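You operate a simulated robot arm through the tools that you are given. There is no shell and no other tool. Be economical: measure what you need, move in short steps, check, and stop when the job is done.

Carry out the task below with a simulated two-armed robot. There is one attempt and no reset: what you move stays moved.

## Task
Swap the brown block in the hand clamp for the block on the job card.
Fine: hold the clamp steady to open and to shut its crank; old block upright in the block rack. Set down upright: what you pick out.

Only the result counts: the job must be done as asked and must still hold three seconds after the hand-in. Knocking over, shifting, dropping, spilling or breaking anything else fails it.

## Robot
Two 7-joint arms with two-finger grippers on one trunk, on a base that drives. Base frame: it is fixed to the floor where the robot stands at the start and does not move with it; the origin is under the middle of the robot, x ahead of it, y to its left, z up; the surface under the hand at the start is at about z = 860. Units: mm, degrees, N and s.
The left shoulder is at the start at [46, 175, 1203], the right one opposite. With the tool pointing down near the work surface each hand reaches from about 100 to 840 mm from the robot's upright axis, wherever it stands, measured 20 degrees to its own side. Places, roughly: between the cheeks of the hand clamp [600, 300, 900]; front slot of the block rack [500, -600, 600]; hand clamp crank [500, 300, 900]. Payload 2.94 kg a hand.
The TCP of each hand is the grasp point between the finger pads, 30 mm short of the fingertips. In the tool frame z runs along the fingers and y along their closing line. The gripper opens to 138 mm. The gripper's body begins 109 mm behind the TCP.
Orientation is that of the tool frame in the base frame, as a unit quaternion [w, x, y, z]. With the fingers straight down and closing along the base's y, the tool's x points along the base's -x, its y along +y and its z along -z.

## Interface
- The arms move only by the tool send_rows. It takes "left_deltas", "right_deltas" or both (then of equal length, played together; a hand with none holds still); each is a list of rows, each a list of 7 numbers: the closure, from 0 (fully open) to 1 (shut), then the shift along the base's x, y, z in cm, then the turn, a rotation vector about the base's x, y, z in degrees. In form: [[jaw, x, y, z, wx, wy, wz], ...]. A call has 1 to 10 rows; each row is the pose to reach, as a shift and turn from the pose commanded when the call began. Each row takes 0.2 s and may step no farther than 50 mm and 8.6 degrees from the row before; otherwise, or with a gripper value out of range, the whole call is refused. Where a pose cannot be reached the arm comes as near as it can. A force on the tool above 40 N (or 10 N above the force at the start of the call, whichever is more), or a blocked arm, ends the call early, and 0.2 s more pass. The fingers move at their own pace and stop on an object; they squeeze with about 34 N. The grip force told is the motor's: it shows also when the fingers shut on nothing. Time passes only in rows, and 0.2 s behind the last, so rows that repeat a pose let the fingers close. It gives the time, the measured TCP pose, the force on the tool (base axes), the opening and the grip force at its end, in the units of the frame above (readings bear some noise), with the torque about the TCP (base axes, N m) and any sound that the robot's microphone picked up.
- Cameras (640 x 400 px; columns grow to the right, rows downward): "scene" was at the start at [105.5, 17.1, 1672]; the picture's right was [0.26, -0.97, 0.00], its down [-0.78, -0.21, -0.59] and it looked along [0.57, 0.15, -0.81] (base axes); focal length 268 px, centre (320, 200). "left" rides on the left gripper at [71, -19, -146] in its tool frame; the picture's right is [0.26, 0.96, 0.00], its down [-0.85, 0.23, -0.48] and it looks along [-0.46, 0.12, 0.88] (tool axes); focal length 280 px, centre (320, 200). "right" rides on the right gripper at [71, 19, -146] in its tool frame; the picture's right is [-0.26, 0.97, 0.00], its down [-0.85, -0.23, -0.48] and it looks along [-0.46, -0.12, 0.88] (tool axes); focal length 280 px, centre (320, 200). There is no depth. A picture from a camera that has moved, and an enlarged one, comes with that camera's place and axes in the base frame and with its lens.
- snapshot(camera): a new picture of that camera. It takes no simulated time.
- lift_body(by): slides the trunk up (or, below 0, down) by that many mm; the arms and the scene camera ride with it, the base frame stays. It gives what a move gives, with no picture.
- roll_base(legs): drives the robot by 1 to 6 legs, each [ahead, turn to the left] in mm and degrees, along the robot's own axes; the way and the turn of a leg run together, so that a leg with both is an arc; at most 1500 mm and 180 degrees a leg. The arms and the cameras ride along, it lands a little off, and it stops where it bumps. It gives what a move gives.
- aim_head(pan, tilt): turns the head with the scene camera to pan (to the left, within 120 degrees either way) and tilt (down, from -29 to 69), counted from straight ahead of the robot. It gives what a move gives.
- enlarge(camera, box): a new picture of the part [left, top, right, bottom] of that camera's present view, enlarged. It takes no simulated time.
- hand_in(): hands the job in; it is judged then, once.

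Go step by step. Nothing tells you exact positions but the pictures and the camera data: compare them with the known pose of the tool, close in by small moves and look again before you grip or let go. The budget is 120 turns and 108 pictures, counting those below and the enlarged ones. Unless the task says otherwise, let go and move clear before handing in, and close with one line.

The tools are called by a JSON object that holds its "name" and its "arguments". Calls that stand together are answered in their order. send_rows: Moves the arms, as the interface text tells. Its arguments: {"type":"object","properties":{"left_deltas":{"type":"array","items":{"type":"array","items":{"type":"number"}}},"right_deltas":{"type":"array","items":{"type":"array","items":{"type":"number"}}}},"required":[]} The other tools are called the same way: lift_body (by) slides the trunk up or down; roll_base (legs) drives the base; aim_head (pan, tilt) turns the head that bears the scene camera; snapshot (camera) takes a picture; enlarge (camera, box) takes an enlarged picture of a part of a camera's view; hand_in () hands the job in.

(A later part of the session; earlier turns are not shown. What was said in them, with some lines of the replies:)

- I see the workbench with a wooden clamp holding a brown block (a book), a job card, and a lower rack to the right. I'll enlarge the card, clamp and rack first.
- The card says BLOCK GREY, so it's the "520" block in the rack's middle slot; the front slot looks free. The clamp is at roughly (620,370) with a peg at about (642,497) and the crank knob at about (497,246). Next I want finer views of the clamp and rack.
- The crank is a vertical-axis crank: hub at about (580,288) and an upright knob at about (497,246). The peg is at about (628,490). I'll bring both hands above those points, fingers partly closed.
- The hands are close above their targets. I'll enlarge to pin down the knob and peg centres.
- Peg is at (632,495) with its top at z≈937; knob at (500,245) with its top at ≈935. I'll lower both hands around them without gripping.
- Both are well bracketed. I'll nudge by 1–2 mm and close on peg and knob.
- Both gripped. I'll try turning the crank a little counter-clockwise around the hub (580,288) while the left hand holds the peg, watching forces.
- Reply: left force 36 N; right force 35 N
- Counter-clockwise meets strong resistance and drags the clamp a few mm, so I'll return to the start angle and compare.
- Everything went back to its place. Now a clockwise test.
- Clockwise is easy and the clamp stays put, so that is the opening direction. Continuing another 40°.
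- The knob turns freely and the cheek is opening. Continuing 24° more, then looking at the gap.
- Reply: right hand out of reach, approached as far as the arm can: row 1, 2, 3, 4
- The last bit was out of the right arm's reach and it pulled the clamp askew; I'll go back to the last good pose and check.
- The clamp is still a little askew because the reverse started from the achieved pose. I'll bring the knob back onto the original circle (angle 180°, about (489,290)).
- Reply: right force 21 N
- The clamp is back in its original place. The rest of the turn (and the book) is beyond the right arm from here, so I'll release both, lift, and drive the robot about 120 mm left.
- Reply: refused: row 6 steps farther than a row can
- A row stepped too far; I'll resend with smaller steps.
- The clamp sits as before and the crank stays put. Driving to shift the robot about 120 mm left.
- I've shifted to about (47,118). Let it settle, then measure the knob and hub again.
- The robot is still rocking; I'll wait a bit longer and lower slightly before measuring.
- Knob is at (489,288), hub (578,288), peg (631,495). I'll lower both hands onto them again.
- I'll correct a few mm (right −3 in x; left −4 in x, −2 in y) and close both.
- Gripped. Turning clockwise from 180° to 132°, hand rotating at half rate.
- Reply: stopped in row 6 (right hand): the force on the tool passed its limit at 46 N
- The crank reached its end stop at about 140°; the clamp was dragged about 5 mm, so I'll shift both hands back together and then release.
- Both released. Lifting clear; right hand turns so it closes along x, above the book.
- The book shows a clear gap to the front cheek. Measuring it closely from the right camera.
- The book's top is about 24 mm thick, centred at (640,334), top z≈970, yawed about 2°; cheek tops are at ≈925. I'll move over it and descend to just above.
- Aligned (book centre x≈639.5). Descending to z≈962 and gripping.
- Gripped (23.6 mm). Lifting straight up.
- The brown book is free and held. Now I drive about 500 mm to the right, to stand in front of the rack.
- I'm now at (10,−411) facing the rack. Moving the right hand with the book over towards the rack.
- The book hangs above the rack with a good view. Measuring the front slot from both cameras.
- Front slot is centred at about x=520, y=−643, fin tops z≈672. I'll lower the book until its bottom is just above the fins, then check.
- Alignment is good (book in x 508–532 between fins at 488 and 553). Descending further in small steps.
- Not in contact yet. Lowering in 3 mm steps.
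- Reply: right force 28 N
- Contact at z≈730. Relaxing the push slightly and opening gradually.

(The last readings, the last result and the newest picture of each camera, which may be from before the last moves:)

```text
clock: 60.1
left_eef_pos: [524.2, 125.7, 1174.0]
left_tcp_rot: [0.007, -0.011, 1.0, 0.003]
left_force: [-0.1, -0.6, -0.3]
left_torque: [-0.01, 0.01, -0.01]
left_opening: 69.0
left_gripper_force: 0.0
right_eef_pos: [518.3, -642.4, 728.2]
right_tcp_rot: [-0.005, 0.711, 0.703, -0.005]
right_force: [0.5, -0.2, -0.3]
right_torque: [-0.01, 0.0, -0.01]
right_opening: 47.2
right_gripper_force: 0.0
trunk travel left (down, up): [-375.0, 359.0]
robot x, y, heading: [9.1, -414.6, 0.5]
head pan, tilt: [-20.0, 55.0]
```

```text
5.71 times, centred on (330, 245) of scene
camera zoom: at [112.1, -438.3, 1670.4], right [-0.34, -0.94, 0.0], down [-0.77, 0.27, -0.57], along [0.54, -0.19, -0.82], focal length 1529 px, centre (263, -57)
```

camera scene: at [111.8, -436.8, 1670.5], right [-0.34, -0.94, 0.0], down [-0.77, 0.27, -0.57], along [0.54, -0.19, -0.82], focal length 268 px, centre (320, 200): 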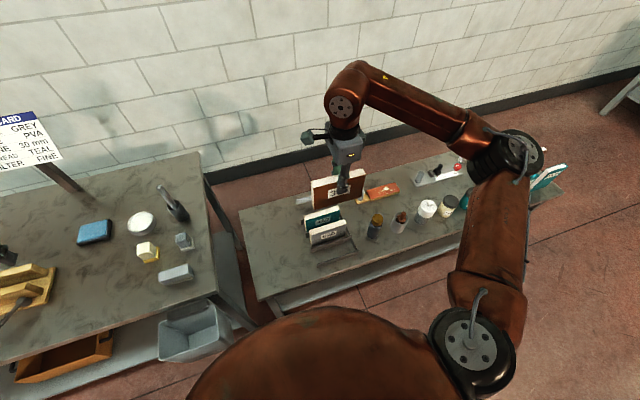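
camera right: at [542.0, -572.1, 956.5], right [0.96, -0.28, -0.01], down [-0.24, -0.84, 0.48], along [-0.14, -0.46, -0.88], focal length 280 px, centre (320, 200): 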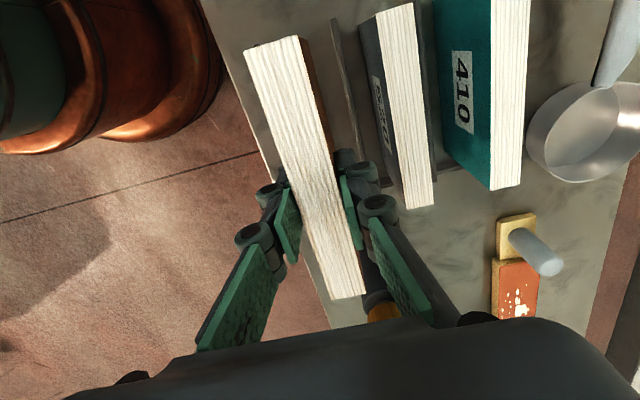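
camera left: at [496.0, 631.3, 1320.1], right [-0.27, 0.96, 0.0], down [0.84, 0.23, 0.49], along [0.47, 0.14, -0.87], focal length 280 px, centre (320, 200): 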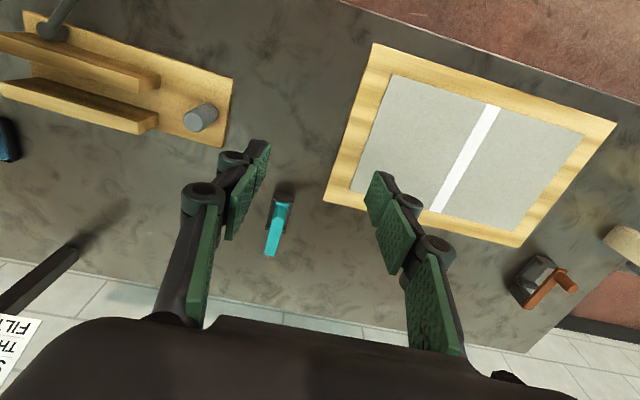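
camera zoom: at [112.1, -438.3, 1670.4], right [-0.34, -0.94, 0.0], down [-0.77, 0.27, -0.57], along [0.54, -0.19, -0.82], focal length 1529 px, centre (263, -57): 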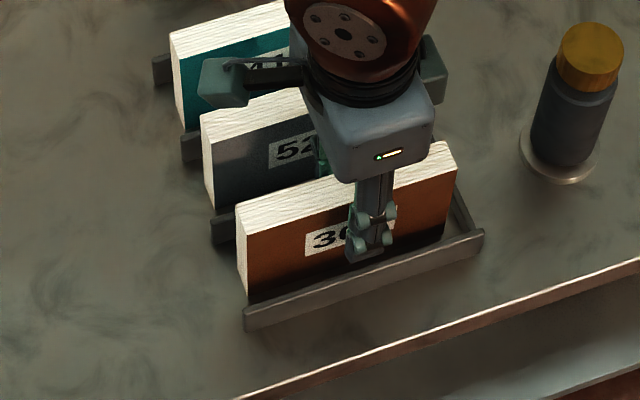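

The brown book stands upright in the front slot. Lifting and moving above the grey block.

{"name": "send_rows", "arguments": {"right_deltas": [[0.64, 0, 0, 3, 0, 0, 0], [0.64, 0, 0, 7, 0, 0, 0], [0.64, 0, 0, 11, 0, 0, 0], [0.64, 3, 0, 13, 0, 0, 0], [0.64, 6.8, 0.1, 13, 0, 0, 0], [0.64, 6.8, 0.1, 11, 0, 0, 0], [0.64, 6.8, 0.1, 9, 0, 0, 0], [0.64, 6.8, 0.1, 9, 0, 0, 0]]}}

{"name": "enlarge", "arguments": {"camera": "right", "box": [200, 20, 440, 220]}}

{"name": "enlarge", "arguments": {"camera": "scene", "box": [285, 190, 375, 280]}}

```text
clock: 61.9
left_eef_pos: [523.2, 126.5, 1174.5]
left_tcp_rot: [0.007, -0.009, 1.0, 0.003]
left_force: [-0.2, 0.3, -0.2]
left_torque: [-0.03, -0.01, -0.01]
left_opening: 69.0
left_gripper_force: 0.0
right_eef_pos: [586.3, -642.5, 819.5]
right_tcp_rot: [-0.004, 0.712, 0.702, -0.005]
right_force: [-0.3, -0.1, 0.0]
right_torque: [-0.01, -0.02, 0.0]
right_opening: 49.8
right_gripper_force: 0.0
trunk travel left (down, up): [-375.0, 359.0]
robot x, y, heading: [12.7, -411.3, 0.5]
head pan, tilt: [-20.0, 55.0]
```

```text
2.00 times, centred on (320, 120) of right
camera zoom: at [608.2, -570.9, 964.4], right [0.96, -0.28, -0.01], down [-0.24, -0.84, 0.48], along [-0.14, -0.46, -0.88], focal length 561 px, centre (320, 360)
```

zoom: 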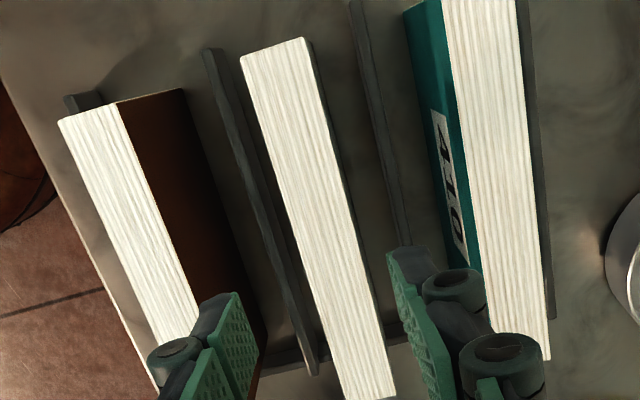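

```text
4.44 times, centred on (330, 235) of scene
camera zoom: at [111.6, -438.3, 1670.5], right [-0.34, -0.94, 0.0], down [-0.77, 0.27, -0.57], along [0.54, -0.19, -0.82], focal length 1189 px, centre (276, 44)
```

zoom: 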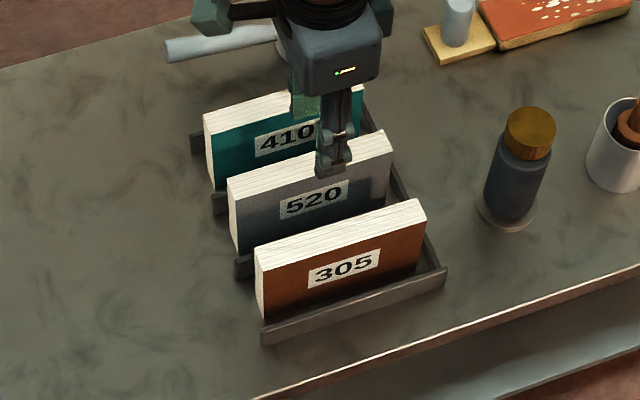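

Grey block centre (590,−640), yaw under 1°, and clear of neighbours. Shifting 4 mm and descending to grip.

{"name": "send_rows", "arguments": {"right_deltas": [[0.64, 0.38, 0.25, -1, 0, 0, 0], [0.64, 0.38, 0.25, -4, 0, 0, 0], [0.64, 0.38, 0.25, -6.5, 0, 0, 0], [0.64, 0.38, 0.25, -8.7, 0, 0, 0], [0.64, 0.38, 0.25, -8.7, 0, 0, 0], [0.8, 0.38, 0.25, -8.7, 0, 0, 0], [1, 0.38, 0.25, -8.7, 0, 0, 0], [1, 0.38, 0.25, -8.7, 0, 0, 0], [1, 0.38, 0.25, -8.7, 0, 0, 0]]}}

{"name": "enlarge", "arguments": {"camera": "right", "box": [200, 20, 440, 220]}}

```text
clock: 63.9
left_eef_pos: [524.8, 126.4, 1174.3]
left_tcp_rot: [0.007, -0.009, 1.0, 0.003]
left_force: [-0.2, -0.2, -0.4]
left_torque: [0.0, 0.0, -0.02]
left_opening: 69.2
left_gripper_force: 0.1
right_eef_pos: [589.5, -641.3, 731.7]
right_tcp_rot: [-0.004, 0.712, 0.702, -0.005]
right_force: [0.4, 0.5, 0.1]
right_torque: [0.06, -0.02, -0.02]
right_opening: 23.7
right_gripper_force: 34.0
trunk travel left (down, up): [-375.0, 359.0]
robot x, y, heading: [13.1, -411.7, 0.6]
head pan, tilt: [-20.0, 55.0]
```

```text
2.00 times, centred on (320, 120) of right
camera zoom: at [612.3, -569.8, 876.5], right [0.96, -0.28, -0.01], down [-0.24, -0.84, 0.48], along [-0.14, -0.46, -0.88], focal length 561 px, centre (320, 360)
```

zoom: 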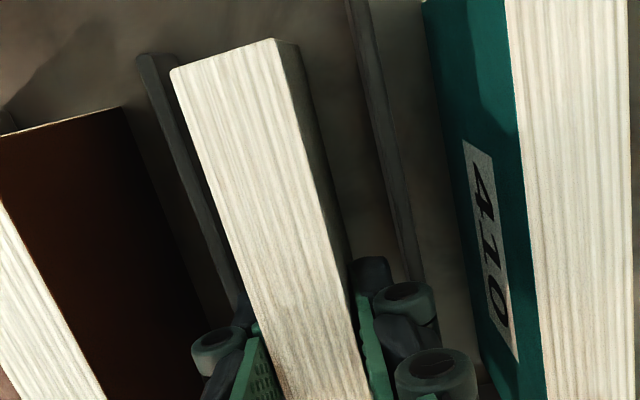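

Gripped (23.7 mm). Lifting straight up out of the rack.

{"name": "send_rows", "arguments": {"right_deltas": [[1, 0, 0, 2, 0, 0, 0], [1, 0, 0, 5, 0, 0, 0], [1, 0, 0, 9, 0, 0, 0], [1, 0, 0, 13.5, 0, 0, 0], [1, 0, 0, 18, 0, 0, 0], [1, 0, 0, 22.5, 0, 0, 0], [1, 0, 0, 27, 0, 0, 0], [1, 0, 0, 31.5, 0, 0, 0], [1, 0, 0, 36, 0, 0, 0], [1, 0, 0, 40, 0, 0, 0]]}}

{"name": "snapshot", "arguments": {"camera": "scene"}}

```text
clock: 66.1
left_eef_pos: [524.0, 126.4, 1174.9]
left_tcp_rot: [0.007, -0.01, 1.0, 0.004]
left_force: [0.1, -0.6, -0.1]
left_torque: [0.01, 0.01, -0.01]
left_opening: 69.2
left_gripper_force: 0.0
right_eef_pos: [589.5, -638.2, 1135.3]
right_tcp_rot: [-0.005, 0.712, 0.702, -0.006]
right_force: [0.5, 1.2, -2.8]
right_torque: [0.0, -0.02, 0.01]
right_opening: 23.2
right_gripper_force: 33.8
trunk travel left (down, up): [-375.0, 359.0]
robot x, y, heading: [13.8, -414.0, 0.3]
head pan, tilt: [-20.0, 55.0]
```

```text
35 pictures are left
camera scene: at [111.7, -437.7, 1670.5], right [-0.34, -0.94, 0.0], down [-0.77, 0.27, -0.57], along [0.54, -0.19, -0.82], focal length 268 px, centre (320, 200)
```

scene: 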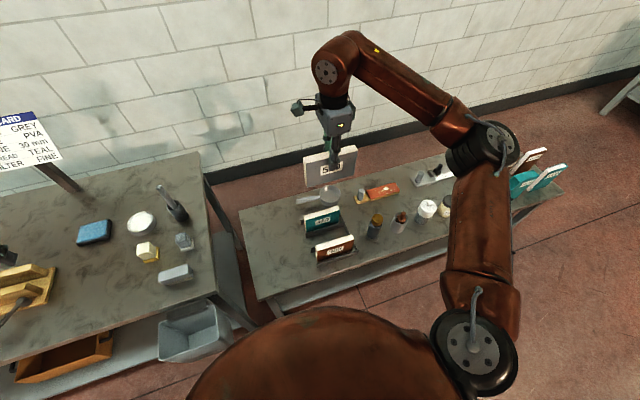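

Grey is out; teal and brown stand upright. Moving the hand back in front of me, then driving back to the clamp.

{"name": "send_rows", "arguments": {"right_deltas": [[1, -0.5, 4.3, 0.5, 0, 0, 0], [1, -1, 8.6, 1, 0, 0, 0], [1, -1.5, 12.9, 1.5, 0, 0, 0], [1, -2, 17.2, 2, 0, 0, 0], [1, -2.5, 21.5, 2.5, 0, 0, 0], [1, -3, 25.8, 2.5, 0, 0, 0], [1, -3.5, 30.1, 2.5, 0, 0, 0], [1, -4, 34.4, 2.5, 0, 0, 0], [1, -4.5, 38.5, 2.5, 0, 0, 0], [1, -5, 41.5, 2.5, 0, 0, 0]]}}

{"name": "roll_base", "arguments": {"legs": [[0, -90], [-530, 0], [0, 90], [40, 0]]}}

{"name": "send_rows", "arguments": {"right_deltas": [[1, 0, 0, 0, 0, 0, 0], [1, 0, 0, 0, 0, 0, 0], [1, 0, 0, 0, 0, 0, 0], [1, 0, 0, 0, 0, 0, 0], [1, 0, 0, 0, 0, 0, 0], [1, 0, 0, 0, 0, 0, 0], [1, 0, 0, 0, 0, 0, 0], [1, 0, 0, 0, 0, 0, 0]]}}

{"name": "aim_head", "arguments": {"pan": 15, "tilt": 54}}

{"name": "snapshot", "arguments": {"camera": "scene"}}

```text
clock: 68.3
left_eef_pos: [524.3, 126.8, 1172.6]
left_tcp_rot: [0.007, -0.01, 1.0, 0.003]
left_force: [0.6, -0.4, -1.0]
left_torque: [-0.09, -0.02, 0.03]
left_opening: 69.0
left_gripper_force: 0.1
right_eef_pos: [540.1, -222.9, 1157.0]
right_tcp_rot: [-0.003, 0.712, 0.702, -0.005]
right_force: [0.0, 0.7, -1.9]
right_torque: [-0.02, 0.02, 0.02]
right_opening: 23.3
right_gripper_force: 34.4
trunk travel left (down, up): [-375.0, 359.0]
robot x, y, heading: [9.1, -412.7, 0.5]
head pan, tilt: [-20.0, 55.0]
```

```text
clock: 79.6
left_eef_pos: [590.8, 646.9, 1175.7]
left_tcp_rot: [0.005, 0.001, 1.0, 0.005]
left_force: [0.4, 0.2, -0.5]
left_torque: [0.01, 0.04, 0.0]
left_opening: 69.0
left_gripper_force: 0.0
right_eef_pos: [600.3, 296.4, 1158.5]
right_tcp_rot: [-0.003, 0.72, 0.694, -0.006]
right_force: [1.0, -0.4, -2.4]
right_torque: [0.0, 0.03, 0.02]
right_opening: 23.5
right_gripper_force: 34.1
trunk travel left (down, up): [-375.0, 359.0]
robot x, y, heading: [63.0, 121.6, -1.0]
head pan, tilt: [-20.0, 55.0]
```

```text
clock: 81.4
left_eef_pos: [567.7, 647.8, 1182.3]
left_tcp_rot: [0.015, 0.001, 1.0, 0.005]
left_force: [-0.3, -0.3, -0.1]
left_torque: [-0.01, 0.07, -0.03]
left_opening: 68.9
left_gripper_force: 0.0
right_eef_pos: [578.9, 296.2, 1165.9]
right_tcp_rot: [0.003, 0.72, 0.694, 0.0]
right_force: [0.6, 0.3, -3.4]
right_torque: [-0.02, 0.09, -0.01]
right_opening: 23.3
right_gripper_force: 34.2
trunk travel left (down, up): [-375.0, 359.0]
robot x, y, heading: [62.1, 123.8, -1.0]
head pan, tilt: [-20.0, 55.0]
```

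```text
clock: 82.4
left_eef_pos: [566.1, 647.5, 1182.3]
left_tcp_rot: [0.014, 0.0, 1.0, 0.005]
left_force: [1.0, 0.6, 0.0]
left_torque: [0.04, 0.0, 0.04]
left_opening: 69.0
left_gripper_force: 0.1
right_eef_pos: [577.2, 296.5, 1165.1]
right_tcp_rot: [0.003, 0.72, 0.694, 0.002]
right_force: [-1.0, 0.2, -2.7]
right_torque: [0.0, 0.01, -0.02]
right_opening: 23.5
right_gripper_force: 34.0
trunk travel left (down, up): [-375.0, 359.0]
robot x, y, heading: [61.8, 118.3, -0.9]
head pan, tilt: [15.0, 54.0]
```

```text
34 pictures are left
camera scene: at [169.5, 136.0, 1671.6], right [0.24, -0.97, 0.0], down [-0.78, -0.2, -0.59], along [0.57, 0.14, -0.81], focal length 268 px, centre (320, 200)
```

scene: 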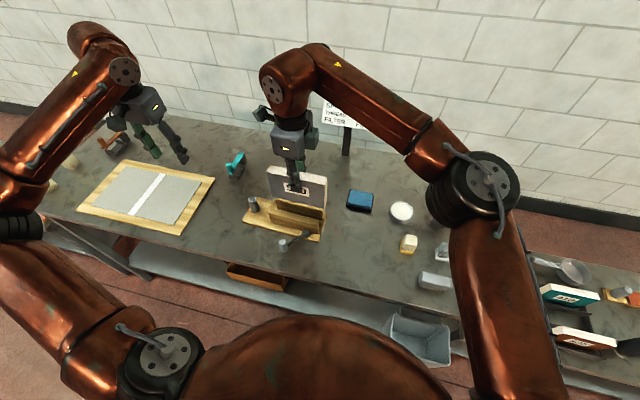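

Back at the clamp with the grey block in hand. Moving over the cheeks, bottom still about 50 mm above them, to check alignment.

{"name": "send_rows", "arguments": {"right_deltas": [[1, 2, 1.2, -1, 0, 0, 0], [1, 4, 2.4, -3, 0, 0, 0], [1, 6.2, 3.55, -6, 0, 0, 0], [1, 6.2, 3.55, -9, 0, 0, 0], [1, 6.2, 3.55, -11, 0, 0, 0], [1, 6.2, 3.55, -11, 0, 0, 0]]}}

{"name": "enlarge", "arguments": {"camera": "right", "box": [180, 0, 440, 200]}}

{"name": "enlarge", "arguments": {"camera": "scene", "box": [235, 160, 345, 250]}}

{"name": "enlarge", "arguments": {"camera": "left", "box": [0, 0, 280, 175]}}

```text
clock: 83.8
left_eef_pos: [568.7, 646.9, 1182.8]
left_tcp_rot: [0.015, 0.001, 1.0, 0.006]
left_force: [-0.5, -0.5, 1.0]
left_torque: [-0.04, 0.01, -0.01]
left_opening: 69.3
left_gripper_force: 0.0
right_eef_pos: [639.0, 334.2, 1054.5]
right_tcp_rot: [0.005, 0.719, 0.695, 0.002]
right_force: [-0.8, -1.5, -1.9]
right_torque: [-0.01, -0.01, 0.0]
right_opening: 23.5
right_gripper_force: 34.9
trunk travel left (down, up): [-375.0, 359.0]
robot x, y, heading: [63.9, 120.4, -0.7]
head pan, tilt: [15.0, 54.0]
```

```text
2.00 times, centred on (310, 100) of right
camera zoom: at [660.7, 404.9, 1200.0], right [0.95, -0.3, 0.01], down [-0.26, -0.84, 0.48], along [-0.13, -0.46, -0.88], focal length 561 px, centre (340, 400)
```

zoom: 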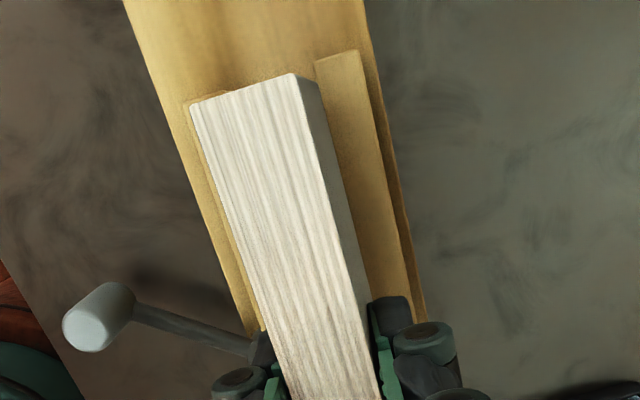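

```text
4.44 times, centred on (290, 205) of scene
camera zoom: at [169.2, 136.8, 1671.7], right [0.25, -0.97, 0.0], down [-0.78, -0.2, -0.59], along [0.57, 0.14, -0.81], focal length 1189 px, centre (453, 178)
```

zoom: 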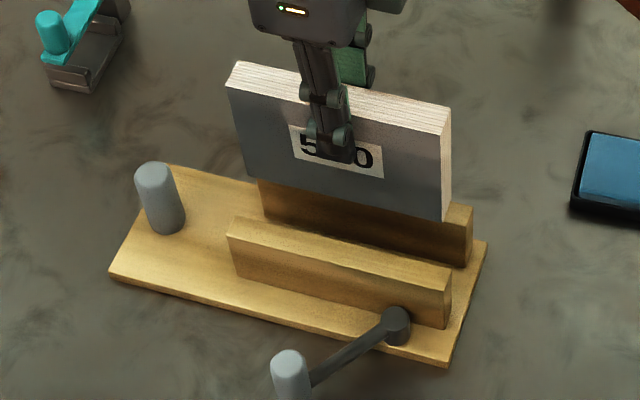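

```text
2.29 times, centred on (140, 88) of left
camera zoom: at [491.3, 627.1, 1326.6], right [-0.26, 0.97, 0.0], down [0.83, 0.22, 0.5], along [0.49, 0.13, -0.86], focal length 641 px, centre (731, 457)
```

zoom: 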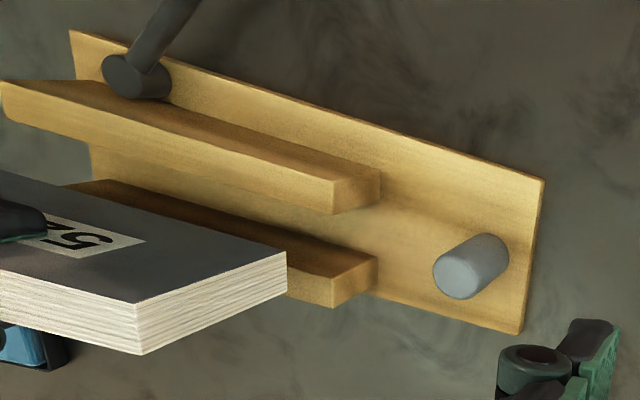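

The slot between cheeks is about x 617–653 at y=332, so I'll centre the block at x≈636.5 and lower it.

{"name": "send_rows", "arguments": {"right_deltas": [[1, -0.25, -0.2, -0.5, 0, 0, 0], [1, -0.25, -0.2, -2.5, 0, 0, 0], [1, -0.25, -0.2, -4, 0, 0, 0], [1, -0.25, -0.2, -5, 0, 0, 0], [1, -0.25, -0.2, -6, 0, 0, 0], [1, -0.25, -0.2, -7, 0, 0, 0], [1, -0.25, -0.2, -8, 0, 0, 0], [1, -0.25, -0.2, -8, 0, 0, 0]]}}

{"name": "enlarge", "arguments": {"camera": "right", "box": [180, 0, 440, 200]}}

{"name": "enlarge", "arguments": {"camera": "left", "box": [0, 0, 280, 175]}}

```text
clock: 85.6
left_eef_pos: [567.0, 646.9, 1182.1]
left_tcp_rot: [0.016, 0.001, 1.0, 0.005]
left_force: [-0.4, -0.8, 1.0]
left_torque: [0.03, 0.0, 0.01]
left_opening: 69.0
left_gripper_force: 0.0
right_eef_pos: [635.9, 332.0, 975.4]
right_tcp_rot: [0.004, 0.72, 0.694, 0.001]
right_force: [0.7, -0.5, -2.9]
right_torque: [-0.04, -0.01, 0.01]
right_opening: 23.3
right_gripper_force: 34.0
trunk travel left (down, up): [-375.0, 359.0]
robot x, y, heading: [60.3, 121.6, -0.7]
head pan, tilt: [15.0, 54.0]
```

```text
2.00 times, centred on (310, 100) of right
camera zoom: at [656.7, 401.9, 1120.5], right [0.95, -0.3, 0.01], down [-0.27, -0.84, 0.48], along [-0.13, -0.46, -0.88], focal length 561 px, centre (340, 400)
```

zoom: 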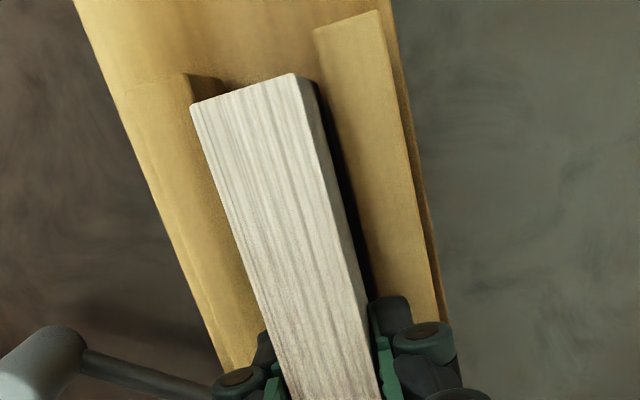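

```text
2.29 times, centred on (140, 88) of left
camera zoom: at [491.3, 627.0, 1326.6], right [-0.26, 0.97, 0.0], down [0.83, 0.22, 0.5], along [0.49, 0.13, -0.86], focal length 641 px, centre (731, 457)
```

zoom: 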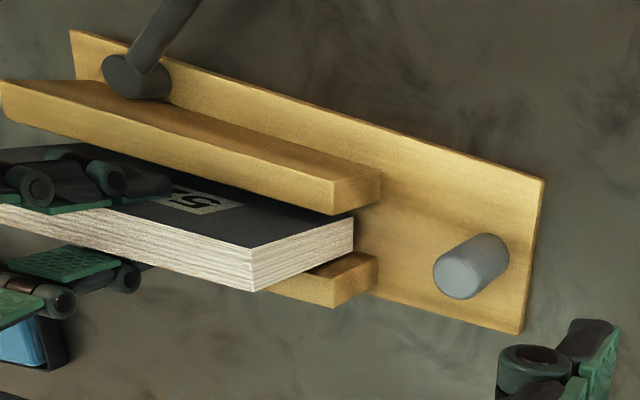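

The block is between the cheeks with clearance on both sides. Lowering to contact.

{"name": "send_rows", "arguments": {"right_deltas": [[1, 0, 0, -0.4, 0, 0, 0], [1, 0, 0, -0.7, 0, 0, 0], [1, 0, 0, -0.95, 0, 0, 0], [1, 0, 0, -1.15, 0, 0, 0], [1, 0, 0, -1.15, 0, 0, 0]]}}

```text
clock: 86.8
left_eef_pos: [565.9, 647.5, 1183.4]
left_tcp_rot: [0.016, 0.0, 1.0, 0.005]
left_force: [-0.3, -0.1, 0.5]
left_torque: [0.0, 0.03, -0.01]
left_opening: 68.6
left_gripper_force: 0.1
right_eef_pos: [636.9, 332.5, 963.4]
right_tcp_rot: [0.004, 0.72, 0.694, 0.003]
right_force: [0.7, 1.3, 4.4]
right_torque: [-0.27, 0.01, 0.01]
right_opening: 23.3
right_gripper_force: 34.0
trunk travel left (down, up): [-375.0, 359.0]
robot x, y, heading: [62.7, 121.2, -0.8]
head pan, tilt: [15.0, 54.0]
```

Just touching (force turned upward). Pressing 1 mm more, then opening gently and lifting away.

{"name": "send_rows", "arguments": {"right_deltas": [[1, 0, 0, -0.1, 0, 0, 0], [0.78, 0, 0, -0.1, 0, 0, 0], [0.7, 0, 0, -0.1, 0, 0, 0], [0.66, 0, 0, -0.1, 0, 0, 0], [0.64, 0, 0, -0.1, 0, 0, 0], [0.64, 0, 0, -0.1, 0, 0, 0], [0.64, 0, 0, 2, 0, 0, 0], [0.64, 0, 0, 5, 0, 0, 0], [0.64, 0, 0, 9, 0, 0, 0], [0.64, 0, 0, 13, 0, 0, 0]]}}

{"name": "enlarge", "arguments": {"camera": "scene", "box": [235, 160, 345, 250]}}

{"name": "enlarge", "arguments": {"camera": "right", "box": [180, 0, 440, 200]}}

```text
clock: 89.0
left_eef_pos: [566.0, 648.2, 1184.1]
left_tcp_rot: [0.016, 0.001, 1.0, 0.006]
left_force: [0.2, 0.2, -0.5]
left_torque: [0.0, -0.03, -0.01]
left_opening: 68.8
left_gripper_force: 0.1
right_eef_pos: [634.6, 331.2, 1092.9]
right_tcp_rot: [0.004, 0.72, 0.694, 0.002]
right_force: [-0.2, 0.8, -0.5]
right_torque: [-0.04, -0.04, 0.02]
right_opening: 49.9
right_gripper_force: 0.0
trunk travel left (down, up): [-375.0, 359.0]
robot x, y, heading: [64.1, 121.0, -0.7]
head pan, tilt: [15.0, 54.0]
```

```text
4.44 times, centred on (290, 205) of scene
camera zoom: at [168.0, 136.4, 1671.8], right [0.25, -0.97, 0.0], down [-0.78, -0.2, -0.59], along [0.57, 0.14, -0.81], focal length 1189 px, centre (453, 178)
```

zoom: 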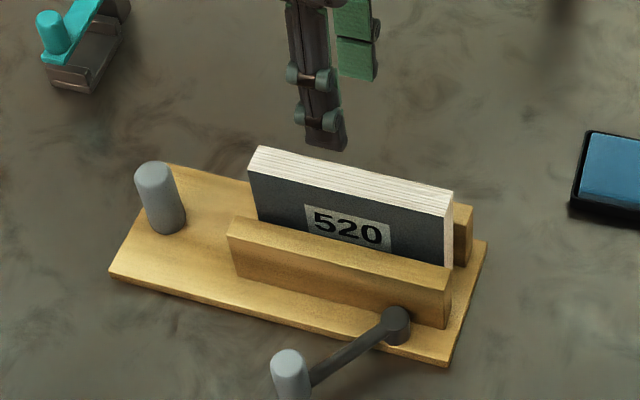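

```text
2.00 times, centred on (310, 100) of right
camera zoom: at [655.5, 402.2, 1238.0], right [0.95, -0.3, 0.01], down [-0.27, -0.84, 0.48], along [-0.13, -0.46, -0.88], focal length 561 px, centre (340, 400)
```

zoom: 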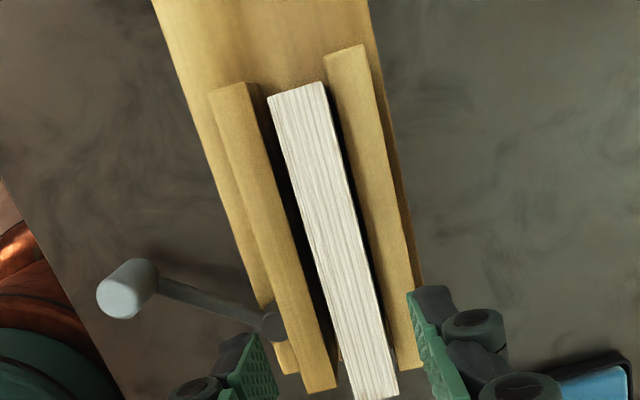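

The grey block stands upright in the clamp. Now to the crank (knob ≈(509,343)) and peg with both hands.

{"name": "send_rows", "arguments": {"left_deltas": [[0.55, 0, 0, 0, -0.3, 1, 0], [0.55, 1, -2.5, 0, -0.7, 1.8, 0], [0.55, 2, -5, -1, -0.7, 1.8, 0], [0.55, 3, -8, -2, -0.7, 1.8, 0], [0.55, 5, -11, -4, -0.7, 1.8, 0], [0.55, 6.5, -13.5, -7, -0.7, 1.8, 0], [0.55, 6.5, -15.3, -10.5, -0.7, 1.8, 0], [0.55, 6.5, -15.3, -10.5, -0.7, 1.8, 0]], "right_deltas": [[0.6, 0, 0, 3, 0, 0, 8], [0.6, -2.5, 0, 3, 0, 0, 16], [0.6, -5, 0.4, 3, 0, 0, 24], [0.6, -7.5, 0.8, 2, 0, 0, 32], [0.6, -10, 1.2, 0, 0, 0, 40], [0.6, -12.5, 1.2, -2, 0, 0, 48], [0.6, -12.5, 1.2, -5, 0, 0, 52], [0.6, -12.5, 1.2, -5, 0, 0, 52]]}}

{"name": "enlarge", "arguments": {"camera": "left", "box": [200, 20, 440, 220]}}

{"name": "enlarge", "arguments": {"camera": "right", "box": [200, 20, 440, 220]}}

```text
clock: 90.8
left_eef_pos: [632.9, 493.9, 1077.7]
left_tcp_rot: [0.0, 0.001, 1.0, -0.001]
left_force: [0.0, 0.2, 0.3]
left_torque: [0.03, -0.03, 0.0]
left_opening: 61.8
left_gripper_force: 0.1
right_eef_pos: [512.2, 342.8, 1042.9]
right_tcp_rot: [0.002, 0.342, 0.94, 0.004]
right_force: [-0.2, -0.4, 0.8]
right_torque: [0.04, -0.04, -0.01]
right_opening: 55.2
right_gripper_force: 0.0
trunk travel left (down, up): [-375.0, 359.0]
robot x, y, heading: [63.4, 116.8, -1.1]
head pan, tilt: [15.0, 54.0]
```

```text
2.00 times, centred on (320, 120) of left
camera zoom: at [561.3, 475.5, 1224.2], right [-0.26, 0.97, 0.0], down [0.85, 0.23, 0.48], along [0.46, 0.12, -0.88], focal length 561 px, centre (320, 360)
```

zoom: 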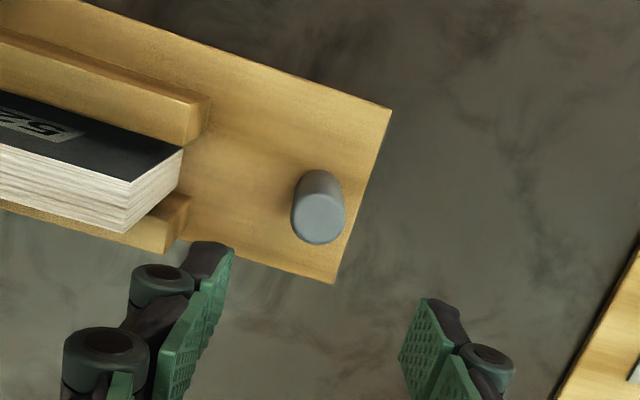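

```text
2.00 times, centred on (320, 120) of right
camera zoom: at [468.3, 402.8, 1188.3], right [0.82, 0.57, 0.01], down [0.5, -0.72, 0.48], along [0.28, -0.39, -0.88], focal length 561 px, centre (320, 360)
```

zoom: 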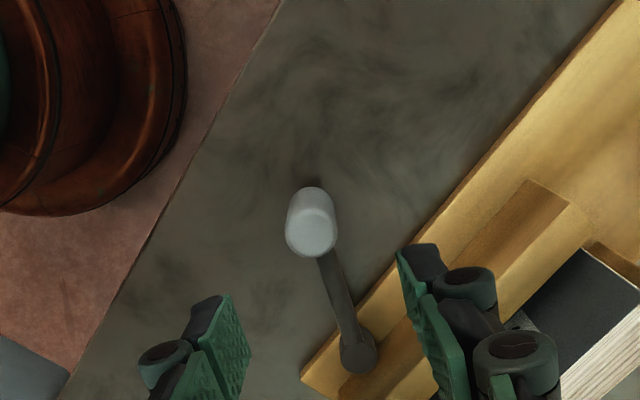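

Peg (630.5,493), knob (508.7,343), hub (579,287.6). Lowering onto both.

{"name": "send_rows", "arguments": {"left_deltas": [[0.55, -0.2, -0.1, -4, 0, 0, 0], [0.55, -0.2, -0.1, -8, 0, 0, 0], [0.55, -0.2, -0.1, -12, 0, 0, 0], [0.55, -0.2, -0.1, -15, 0, 0, 0], [0.55, -0.2, -0.1, -16.3, 0, 0, 0], [0.55, -0.2, -0.1, -16.3, 0, 0, 0]], "right_deltas": [[0.6, -0.35, 0, -3, 0, 0, 0], [0.6, -0.35, 0, -6, 0, 0, 0], [0.6, -0.35, 0, -8.5, 0, 0, 0], [0.6, -0.35, 0, -10, 0, 0, 0], [0.6, -0.35, 0, -11.1, 0, 0, 0], [0.6, -0.35, 0, -11.1, 0, 0, 0]]}}

{"name": "enlarge", "arguments": {"camera": "left", "box": [200, 60, 440, 220]}}

{"name": "enlarge", "arguments": {"camera": "right", "box": [200, 60, 440, 220]}}

```text
clock: 92.2
left_eef_pos: [632.3, 492.7, 914.6]
left_tcp_rot: [0.0, 0.001, 1.0, -0.001]
left_force: [0.1, -0.8, 0.5]
left_torque: [-0.02, 0.03, -0.01]
left_opening: 62.1
left_gripper_force: 0.1
right_eef_pos: [508.3, 341.3, 933.1]
right_tcp_rot: [0.003, 0.343, 0.939, 0.003]
right_force: [-1.1, -0.6, -0.2]
right_torque: [0.01, 0.01, 0.0]
right_opening: 55.2
right_gripper_force: 0.1
trunk travel left (down, up): [-375.0, 359.0]
robot x, y, heading: [64.3, 120.5, -1.0]
head pan, tilt: [15.0, 54.0]
```

```text
2.50 times, centred on (320, 140) of left
camera zoom: at [560.8, 473.9, 1061.4], right [-0.26, 0.97, 0.0], down [0.85, 0.23, 0.47], along [0.46, 0.12, -0.88], focal length 701 px, centre (320, 350)
```

zoom: 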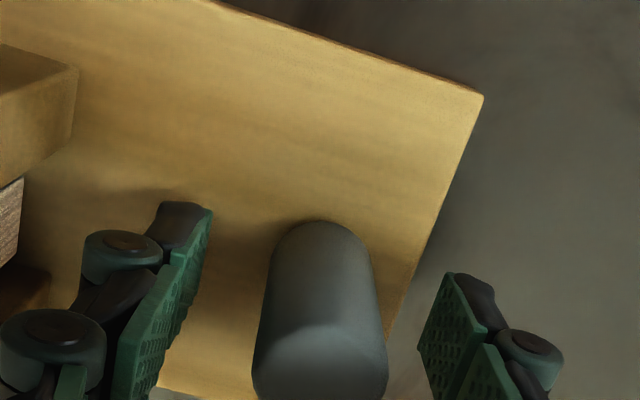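

```text
2.50 times, centred on (320, 140) of right
camera zoom: at [465.9, 401.5, 1077.7], right [0.82, 0.57, 0.01], down [0.5, -0.73, 0.48], along [0.28, -0.39, -0.88], focal length 701 px, centre (320, 350)
```

zoom: 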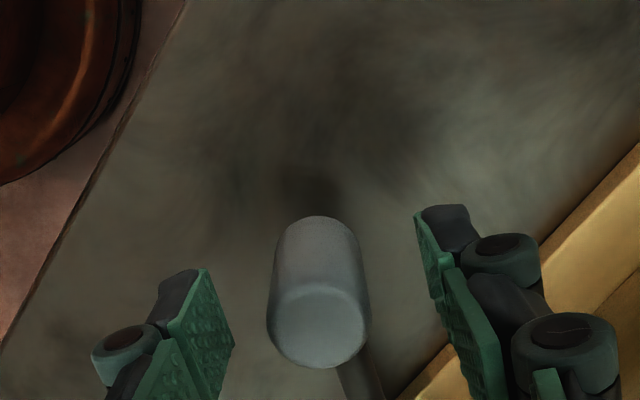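

Both bracketed; closing grippers.

{"name": "send_rows", "arguments": {"left_deltas": [[0.8, -0.1, 0, 0, 0, 0, 0], [1, -0.1, 0, 0, 0, 0, 0], [1, -0.1, 0, 0, 0, 0, 0], [1, -0.1, 0, 0, 0, 0, 0], [1, -0.1, 0, 0, 0, 0, 0]], "right_deltas": [[0.8, 0, 0.1, 0, 0, 0, 0], [1, 0, 0.1, 0, 0, 0, 0], [1, 0, 0.1, 0, 0, 0, 0], [1, 0, 0.1, 0, 0, 0, 0], [1, 0, 0.1, 0, 0, 0, 0]]}}

```text
clock: 93.4
left_eef_pos: [630.6, 493.4, 915.6]
left_tcp_rot: [0.0, 0.001, 1.0, -0.001]
left_force: [0.9, 3.6, 0.1]
left_torque: [0.11, -0.03, 0.04]
left_opening: 28.1
left_gripper_force: 34.2
right_eef_pos: [509.3, 344.4, 933.5]
right_tcp_rot: [0.002, 0.343, 0.939, 0.003]
right_force: [-3.0, -2.9, 0.4]
right_torque: [-0.09, 0.07, -0.14]
right_opening: 23.6
right_gripper_force: 34.0
trunk travel left (down, up): [-375.0, 359.0]
robot x, y, heading: [63.5, 120.6, -0.9]
head pan, tilt: [15.0, 54.0]
```

Turning the crank counter-clockwise (closing) to about 197°.

{"name": "send_rows", "arguments": {"right_deltas": [[1, -0.71, -1.03, 0, 0, 0, 5], [1, -1.28, -2.14, 0, 0, 0, 10], [1, -1.68, -3.33, 0, 0, 0, 15], [1, -1.91, -4.55, 0, 0, 0, 20], [1, -1.97, -5.8, 0, 0, 0, 25], [1, -1.85, -7.05, 0, 0, 0, 30], [1, -1.56, -8.26, 0, 0, 0, 35], [1, -1.56, -8.26, 0, 0, 0, 35]]}}

{"name": "enlarge", "arguments": {"camera": "scene", "box": [235, 160, 345, 250]}}

{"name": "enlarge", "arguments": {"camera": "left", "box": [0, 20, 320, 260]}}

```text
clock: 95.2
left_eef_pos: [630.6, 492.1, 914.6]
left_tcp_rot: [0.001, 0.002, 1.0, -0.001]
left_force: [-0.5, -7.7, 0.5]
left_torque: [-0.26, -0.78, 0.05]
left_opening: 28.4
left_gripper_force: 33.5
right_eef_pos: [492.0, 260.9, 933.2]
right_tcp_rot: [0.001, 0.044, 0.999, 0.004]
right_force: [0.6, 4.2, 4.3]
right_torque: [0.11, -0.14, 0.35]
right_opening: 23.9
right_gripper_force: 33.9
trunk travel left (down, up): [-375.0, 359.0]
robot x, y, heading: [61.1, 121.6, -0.8]
head pan, tilt: [15.0, 54.0]
```

```text
4.44 times, centred on (290, 205) of scene
camera zoom: at [168.7, 135.8, 1671.8], right [0.25, -0.97, 0.0], down [-0.78, -0.2, -0.59], along [0.57, 0.14, -0.81], focal length 1189 px, centre (453, 178)
```

zoom: 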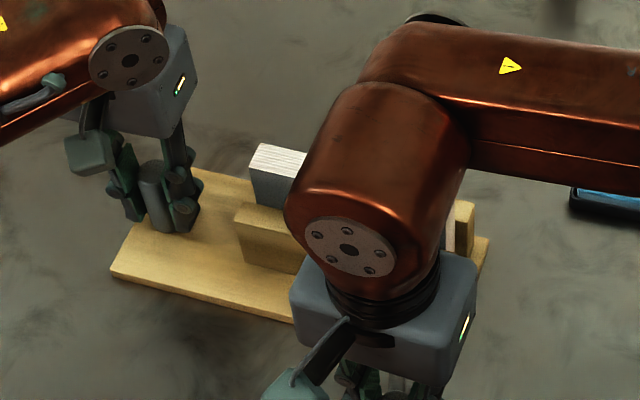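

```text
1.67 times, centred on (160, 140) of left
camera zoom: at [559.0, 473.3, 1061.4], right [-0.26, 0.97, 0.0], down [0.85, 0.23, 0.48], along [0.46, 0.12, -0.88], focal length 467 px, centre (587, 300)
```

zoom: 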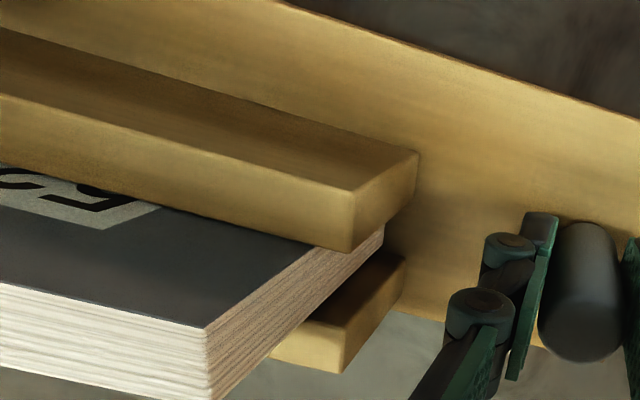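

Smooth. Continuing toward the original closed angle (~208°) in small steps.

{"name": "send_rows", "arguments": {"right_deltas": [[1, 0.1, -0.3, 0, 0, 0, 1.5], [1, 0.2, -0.59, 0, 0, 0, 3], [1, 0.32, -0.88, 0, 0, 0, 4.5], [1, 0.45, -1.17, 0, 0, 0, 6], [1, 0.6, -1.45, 0, 0, 0, 7.5], [1, 0.6, -1.45, 0, 0, 0, 7.5]]}}

```text
clock: 96.6
left_eef_pos: [629.8, 492.5, 913.8]
left_tcp_rot: [-0.001, 0.002, 1.0, -0.002]
left_force: [-0.5, -4.7, -0.3]
left_torque: [-0.21, -0.21, -0.05]
left_opening: 28.1
left_gripper_force: 33.8
right_eef_pos: [498.8, 246.7, 934.1]
right_tcp_rot: [0.001, -0.02, 1.0, 0.004]
right_force: [-0.5, 3.7, 0.9]
right_torque: [0.08, -0.12, 0.26]
right_opening: 23.9
right_gripper_force: 34.2
trunk travel left (down, up): [-375.0, 359.0]
robot x, y, heading: [62.4, 120.5, -0.8]
head pan, tilt: [15.0, 54.0]
```

At the original angle with low force. One more few degrees to feel it seat.

{"name": "send_rows", "arguments": {"right_deltas": [[1, 0.12, -0.27, 0, 0, 0, 1], [1, 0.25, -0.52, 0, 0, 0, 2], [1, 0.25, -0.52, 0, 0, 0, 2]]}}

{"name": "enlarge", "arguments": {"camera": "left", "box": [0, 20, 320, 260]}}

```text
clock: 97.4
left_eef_pos: [630.4, 491.7, 915.0]
left_tcp_rot: [-0.001, 0.001, 1.0, -0.002]
left_force: [-2.8, -4.2, 0.3]
left_torque: [-0.15, 0.09, -0.03]
left_opening: 28.0
left_gripper_force: 33.9
right_eef_pos: [500.6, 241.8, 932.8]
right_tcp_rot: [0.0, -0.039, 0.999, 0.004]
right_force: [2.4, 5.0, 2.9]
right_torque: [0.18, -0.12, 0.28]
right_opening: 24.1
right_gripper_force: 34.0
trunk travel left (down, up): [-375.0, 359.0]
robot x, y, heading: [62.3, 116.3, -1.0]
head pan, tilt: [15.0, 54.0]
```

```text
1.67 times, centred on (160, 140) of left
camera zoom: at [558.9, 474.0, 1061.4], right [-0.26, 0.97, 0.0], down [0.85, 0.23, 0.47], along [0.46, 0.12, -0.88], focal length 467 px, centre (587, 300)
```

zoom: 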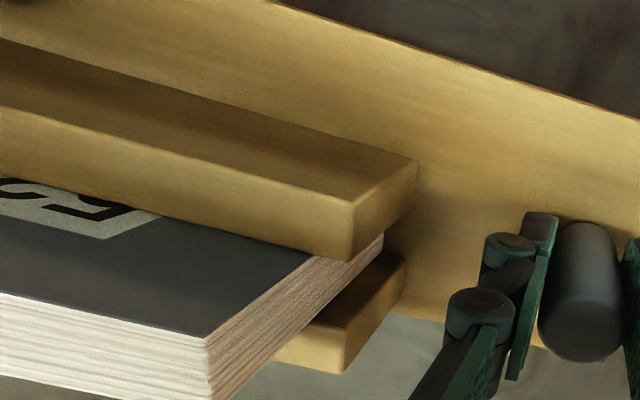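

Still turning easily, so the cheek isn't fully against the block yet. Continuing in small steps with force checks.

{"name": "send_rows", "arguments": {"right_deltas": [[1, 0.16, -0.27, 0, 0, 0, 2], [1, 0.33, -0.53, 0, 0, 0, 4], [1, 0.52, -0.78, 0, 0, 0, 6], [1, 0.52, -0.78, 0, 0, 0, 6]]}}

{"name": "enlarge", "arguments": {"camera": "left", "box": [0, 20, 320, 260]}}

```text
clock: 98.4
left_eef_pos: [630.2, 492.7, 915.0]
left_tcp_rot: [-0.001, 0.002, 1.0, -0.002]
left_force: [-5.1, -10.8, 0.0]
left_torque: [-0.29, 0.2, 0.07]
left_opening: 28.3
left_gripper_force: 33.8
right_eef_pos: [505.8, 233.8, 933.3]
right_tcp_rot: [0.001, -0.091, 0.996, 0.005]
right_force: [4.2, 13.5, 0.8]
right_torque: [0.36, 0.09, 0.03]
right_opening: 24.1
right_gripper_force: 33.9
trunk travel left (down, up): [-375.0, 359.0]
robot x, y, heading: [60.8, 121.2, -0.8]
head pan, tilt: [15.0, 54.0]
```

```text
1.67 times, centred on (160, 140) of left
camera zoom: at [558.8, 473.5, 1061.4], right [-0.26, 0.97, 0.0], down [0.85, 0.23, 0.47], along [0.46, 0.12, -0.88], focal length 467 px, centre (587, 300)
```

zoom: 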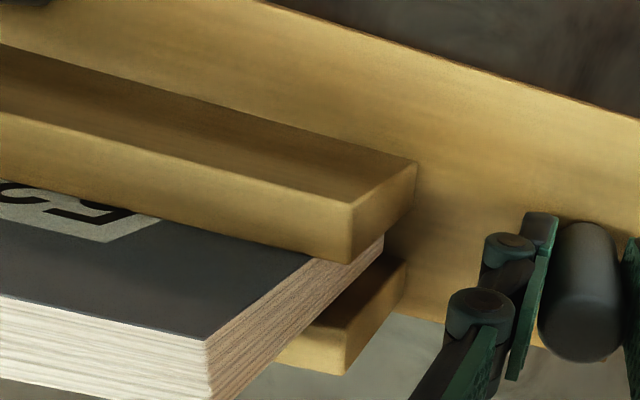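

Resistance is now rising (≈14 N). One more small tightening step, then back off strain.

{"name": "send_rows", "arguments": {"right_deltas": [[1, 0.17, -0.25, 0, 0, 0, 2], [1, 0.36, -0.48, 0, 0, 0, 4], [1, 0.36, -0.48, 0, 0, 0, 4]]}}

```text
clock: 99.2
left_eef_pos: [631.0, 490.9, 913.5]
left_tcp_rot: [-0.002, 0.003, 1.0, -0.003]
left_force: [-9.2, -22.6, 3.3]
left_torque: [-0.61, 0.22, -0.14]
left_opening: 28.4
left_gripper_force: 33.5
right_eef_pos: [511.5, 229.3, 932.5]
right_tcp_rot: [0.001, -0.125, 0.992, 0.006]
right_force: [10.7, 22.0, -1.3]
right_torque: [0.41, -0.01, 0.14]
right_opening: 24.0
right_gripper_force: 34.3
trunk travel left (down, up): [-375.0, 359.0]
robot x, y, heading: [64.5, 118.7, -0.9]
head pan, tilt: [15.0, 54.0]
```

It is firmly at its closed stop, same as the resistance I first felt. Easing off the strain and releasing, right hand first.

{"name": "send_rows", "arguments": {"right_deltas": [[1, -0.2, 0.25, 0, 0, 0, -2], [1, -0.36, 0.48, 0, 0, 0, -4], [1, -0.36, 0.48, 0, 0, 0, -4], [0.8, -0.36, 0.48, 0, 0, 0, -4], [0.6, -0.36, 0.48, 0, 0, 0, -4], [0.55, -0.36, 0.48, 0, 0, 0, -4], [0.55, -0.36, 0.48, 3, 0, 0, -4], [0.55, -0.36, 0.48, 7, 0, 0, -4], [0.55, -0.36, 0.48, 11, 0, 0, -4], [0.55, -0.36, 0.48, 15, 0, 0, -4]]}}

{"name": "enlarge", "arguments": {"camera": "right", "box": [200, 0, 640, 280]}}

```text
clock: 101.4
left_eef_pos: [630.2, 492.0, 914.8]
left_tcp_rot: [-0.001, 0.001, 1.0, 0.0]
left_force: [-1.6, 2.2, 0.3]
left_torque: [-0.12, -0.29, 0.04]
left_opening: 28.2
left_gripper_force: 34.0
right_eef_pos: [505.1, 232.2, 1082.7]
right_tcp_rot: [0.001, -0.091, 0.996, 0.004]
right_force: [-0.4, 0.3, -0.9]
right_torque: [0.01, -0.01, 0.02]
right_opening: 62.2
right_gripper_force: 0.0
trunk travel left (down, up): [-375.0, 359.0]
robot x, y, heading: [62.2, 120.0, -0.8]
head pan, tilt: [15.0, 54.0]
```

```text
1.43 times, centred on (420, 140) of right
camera zoom: at [432.0, 238.7, 1227.6], right [0.08, 1.0, 0.01], down [0.88, -0.08, 0.48], along [0.47, -0.03, -0.88], focal length 401 px, centre (177, 286)
```

zoom: 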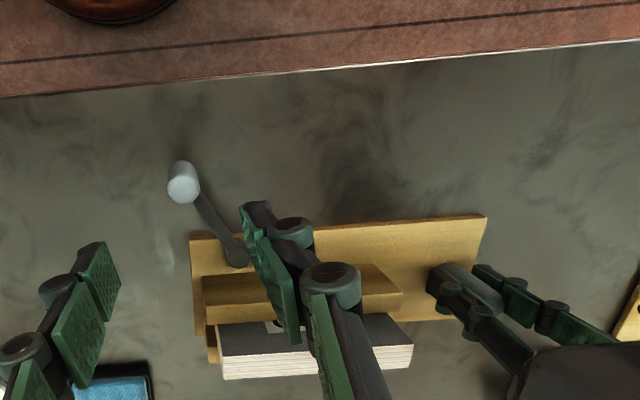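

Now release and lift the left hand and clear the right hand away, then inspect.

{"name": "send_rows", "arguments": {"left_deltas": [[0.8, 0, 0, 0, 0, 0, 0], [0.6, 0, 0, 0, 0, 0, 0], [0.5, 0, 0, 0, 0, 0, 0], [0.5, 0, 0, 0, 0, 0, 0], [0.5, 0, 0, 4, 0, 0, 0], [0.5, 0, 0, 8, 0, 0, 0], [0.5, 0, 0, 12, 0, 0, 0], [0.5, 0, 0, 16, 0, 0, 0], [0.5, 0, 3, 19, 0, 0, 0], [0.5, 0, 6, 22, 0, 0, 0]], "right_deltas": [[0.55, 0, 0, 3, 0, 0, 0], [0.55, 0, -4, 5, 0, 0, 0], [0.55, 0, -8, 6, 0, 0, 0], [0.55, 0, -12, 6, 0, 0, 0], [0.55, 0, -16, 6, 0, 0, 0], [0.55, 0, -20, 6, 0, 0, 0], [0.55, 0, -24, 6, 0, 0, 0], [0.55, 0, -24, 6, 0, 0, 0], [0.55, 0, -24, 6, 0, 0, 0], [0.55, 0, -24, 6, 0, 0, 0]]}}

{"name": "enlarge", "arguments": {"camera": "scene", "box": [235, 160, 345, 250]}}

{"name": "enlarge", "arguments": {"camera": "left", "box": [0, 0, 280, 175]}}

{"name": "snapshot", "arguments": {"camera": "scene"}}

```text
clock: 103.6
left_eef_pos: [626.9, 553.6, 1136.1]
left_tcp_rot: [-0.001, 0.001, 1.0, -0.001]
left_force: [0.6, 0.3, -0.5]
left_torque: [-0.01, 0.0, 0.0]
left_opening: 68.9
left_gripper_force: 0.1
right_eef_pos: [505.8, -8.1, 1143.4]
right_tcp_rot: [0.001, -0.09, 0.996, 0.005]
right_force: [1.2, -0.3, 0.2]
right_torque: [0.03, -0.02, 0.01]
right_opening: 62.1
right_gripper_force: 0.0
trunk travel left (down, up): [-375.0, 359.0]
robot x, y, heading: [66.7, 119.8, -1.0]
head pan, tilt: [15.0, 54.0]
```

```text
4.44 times, centred on (290, 205) of scene
camera zoom: at [168.1, 135.8, 1671.8], right [0.25, -0.97, 0.0], down [-0.78, -0.2, -0.59], along [0.57, 0.14, -0.81], focal length 1189 px, centre (453, 178)
```

zoom: 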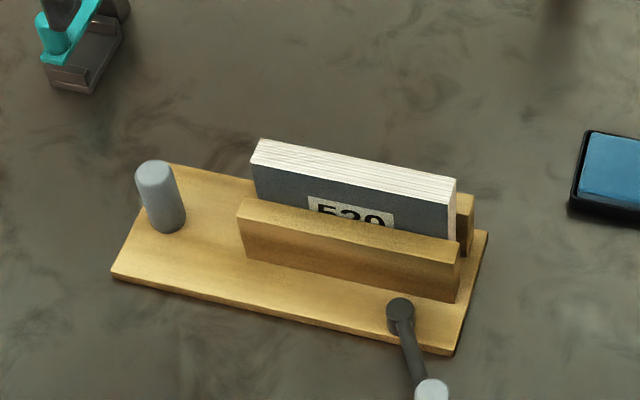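

```text
2.29 times, centred on (140, 88) of left
camera zoom: at [556.4, 534.4, 1282.7], right [-0.26, 0.97, 0.0], down [0.85, 0.23, 0.47], along [0.46, 0.12, -0.88], focal length 641 px, centre (731, 457)
```

zoom: 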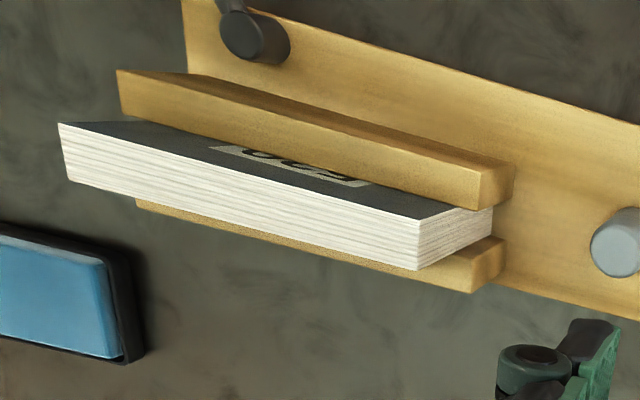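

```text
15 pictures are left
camera scene: at [168.1, 135.8, 1671.8], right [0.25, -0.97, 0.0], down [-0.78, -0.2, -0.59], along [0.57, 0.14, -0.81], focal length 268 px, centre (320, 200)
```

scene: 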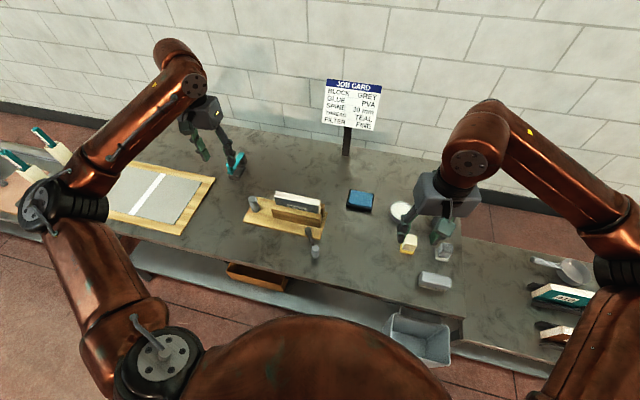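

The clamp looks closed on the grey block just as it was on the brown one. A last check of the rack.

{"name": "aim_head", "arguments": {"pan": -30, "tilt": 50}}

{"name": "snapshot", "arguments": {"camera": "scene"}}

{"name": "enlarge", "arguments": {"camera": "right", "box": [0, 0, 320, 200]}}

```text
clock: 104.8
left_eef_pos: [628.3, 552.9, 1136.4]
left_tcp_rot: [0.0, 0.001, 1.0, 0.0]
left_force: [-0.1, -0.1, 0.3]
left_torque: [0.0, -0.04, -0.01]
left_opening: 69.0
left_gripper_force: 0.1
right_eef_pos: [506.2, -7.6, 1143.1]
right_tcp_rot: [0.001, -0.091, 0.996, 0.004]
right_force: [-0.5, -0.3, -0.3]
right_torque: [0.0, 0.0, -0.03]
right_opening: 62.2
right_gripper_force: 0.1
trunk travel left (down, up): [-375.0, 359.0]
robot x, y, heading: [63.2, 119.7, -0.8]
head pan, tilt: [-30.0, 50.0]
```

```text
14 pictures are left
camera scene: at [164.1, 78.3, 1676.9], right [-0.51, -0.86, 0.0], down [-0.66, 0.39, -0.64], along [0.55, -0.33, -0.77], focal length 268 px, centre (320, 200)
```

scene: 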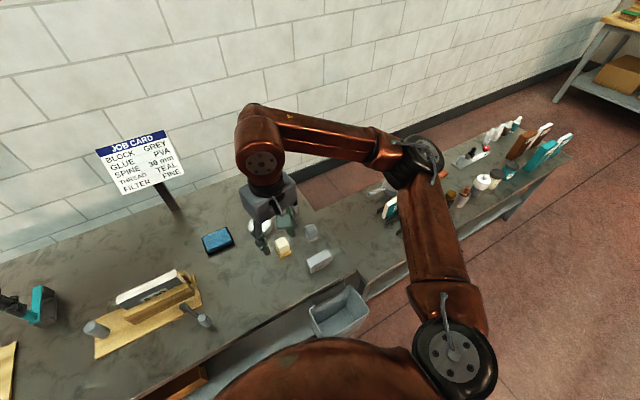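

```text
2.00 times, centred on (160, 100) of right
camera zoom: at [433.1, -1.9, 1288.0], right [0.08, 1.0, 0.01], down [0.88, -0.08, 0.48], along [0.47, -0.03, -0.88], focal length 561 px, centre (640, 400)
```

zoom: 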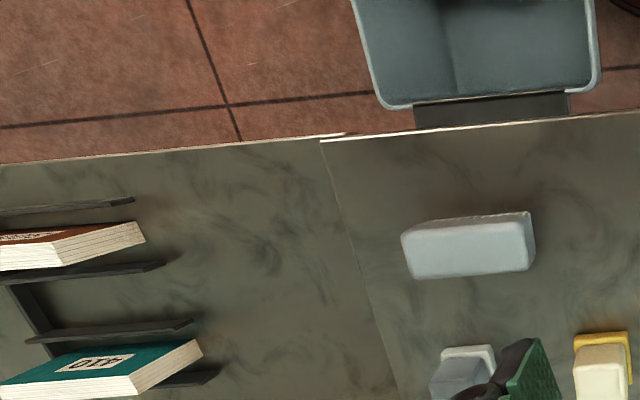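

Brown and teal stand upright in the rack, and the grey block is clamped with both hands clear. Handing in.

{"name": "hand_in", "arguments": {}}

```text
The job is handed in.
```

The grey block (520) is shut in the hand clamp and the brown block (305) stands upright in the front slot of the rack. I held the clamp's peg each time I turned the crank. While opening it, the arm ran out of reach once and pulled the clamp out of line. I moved it back by eye, so it may sit a few millimetres off its start. The job is handed in, and no result came back.
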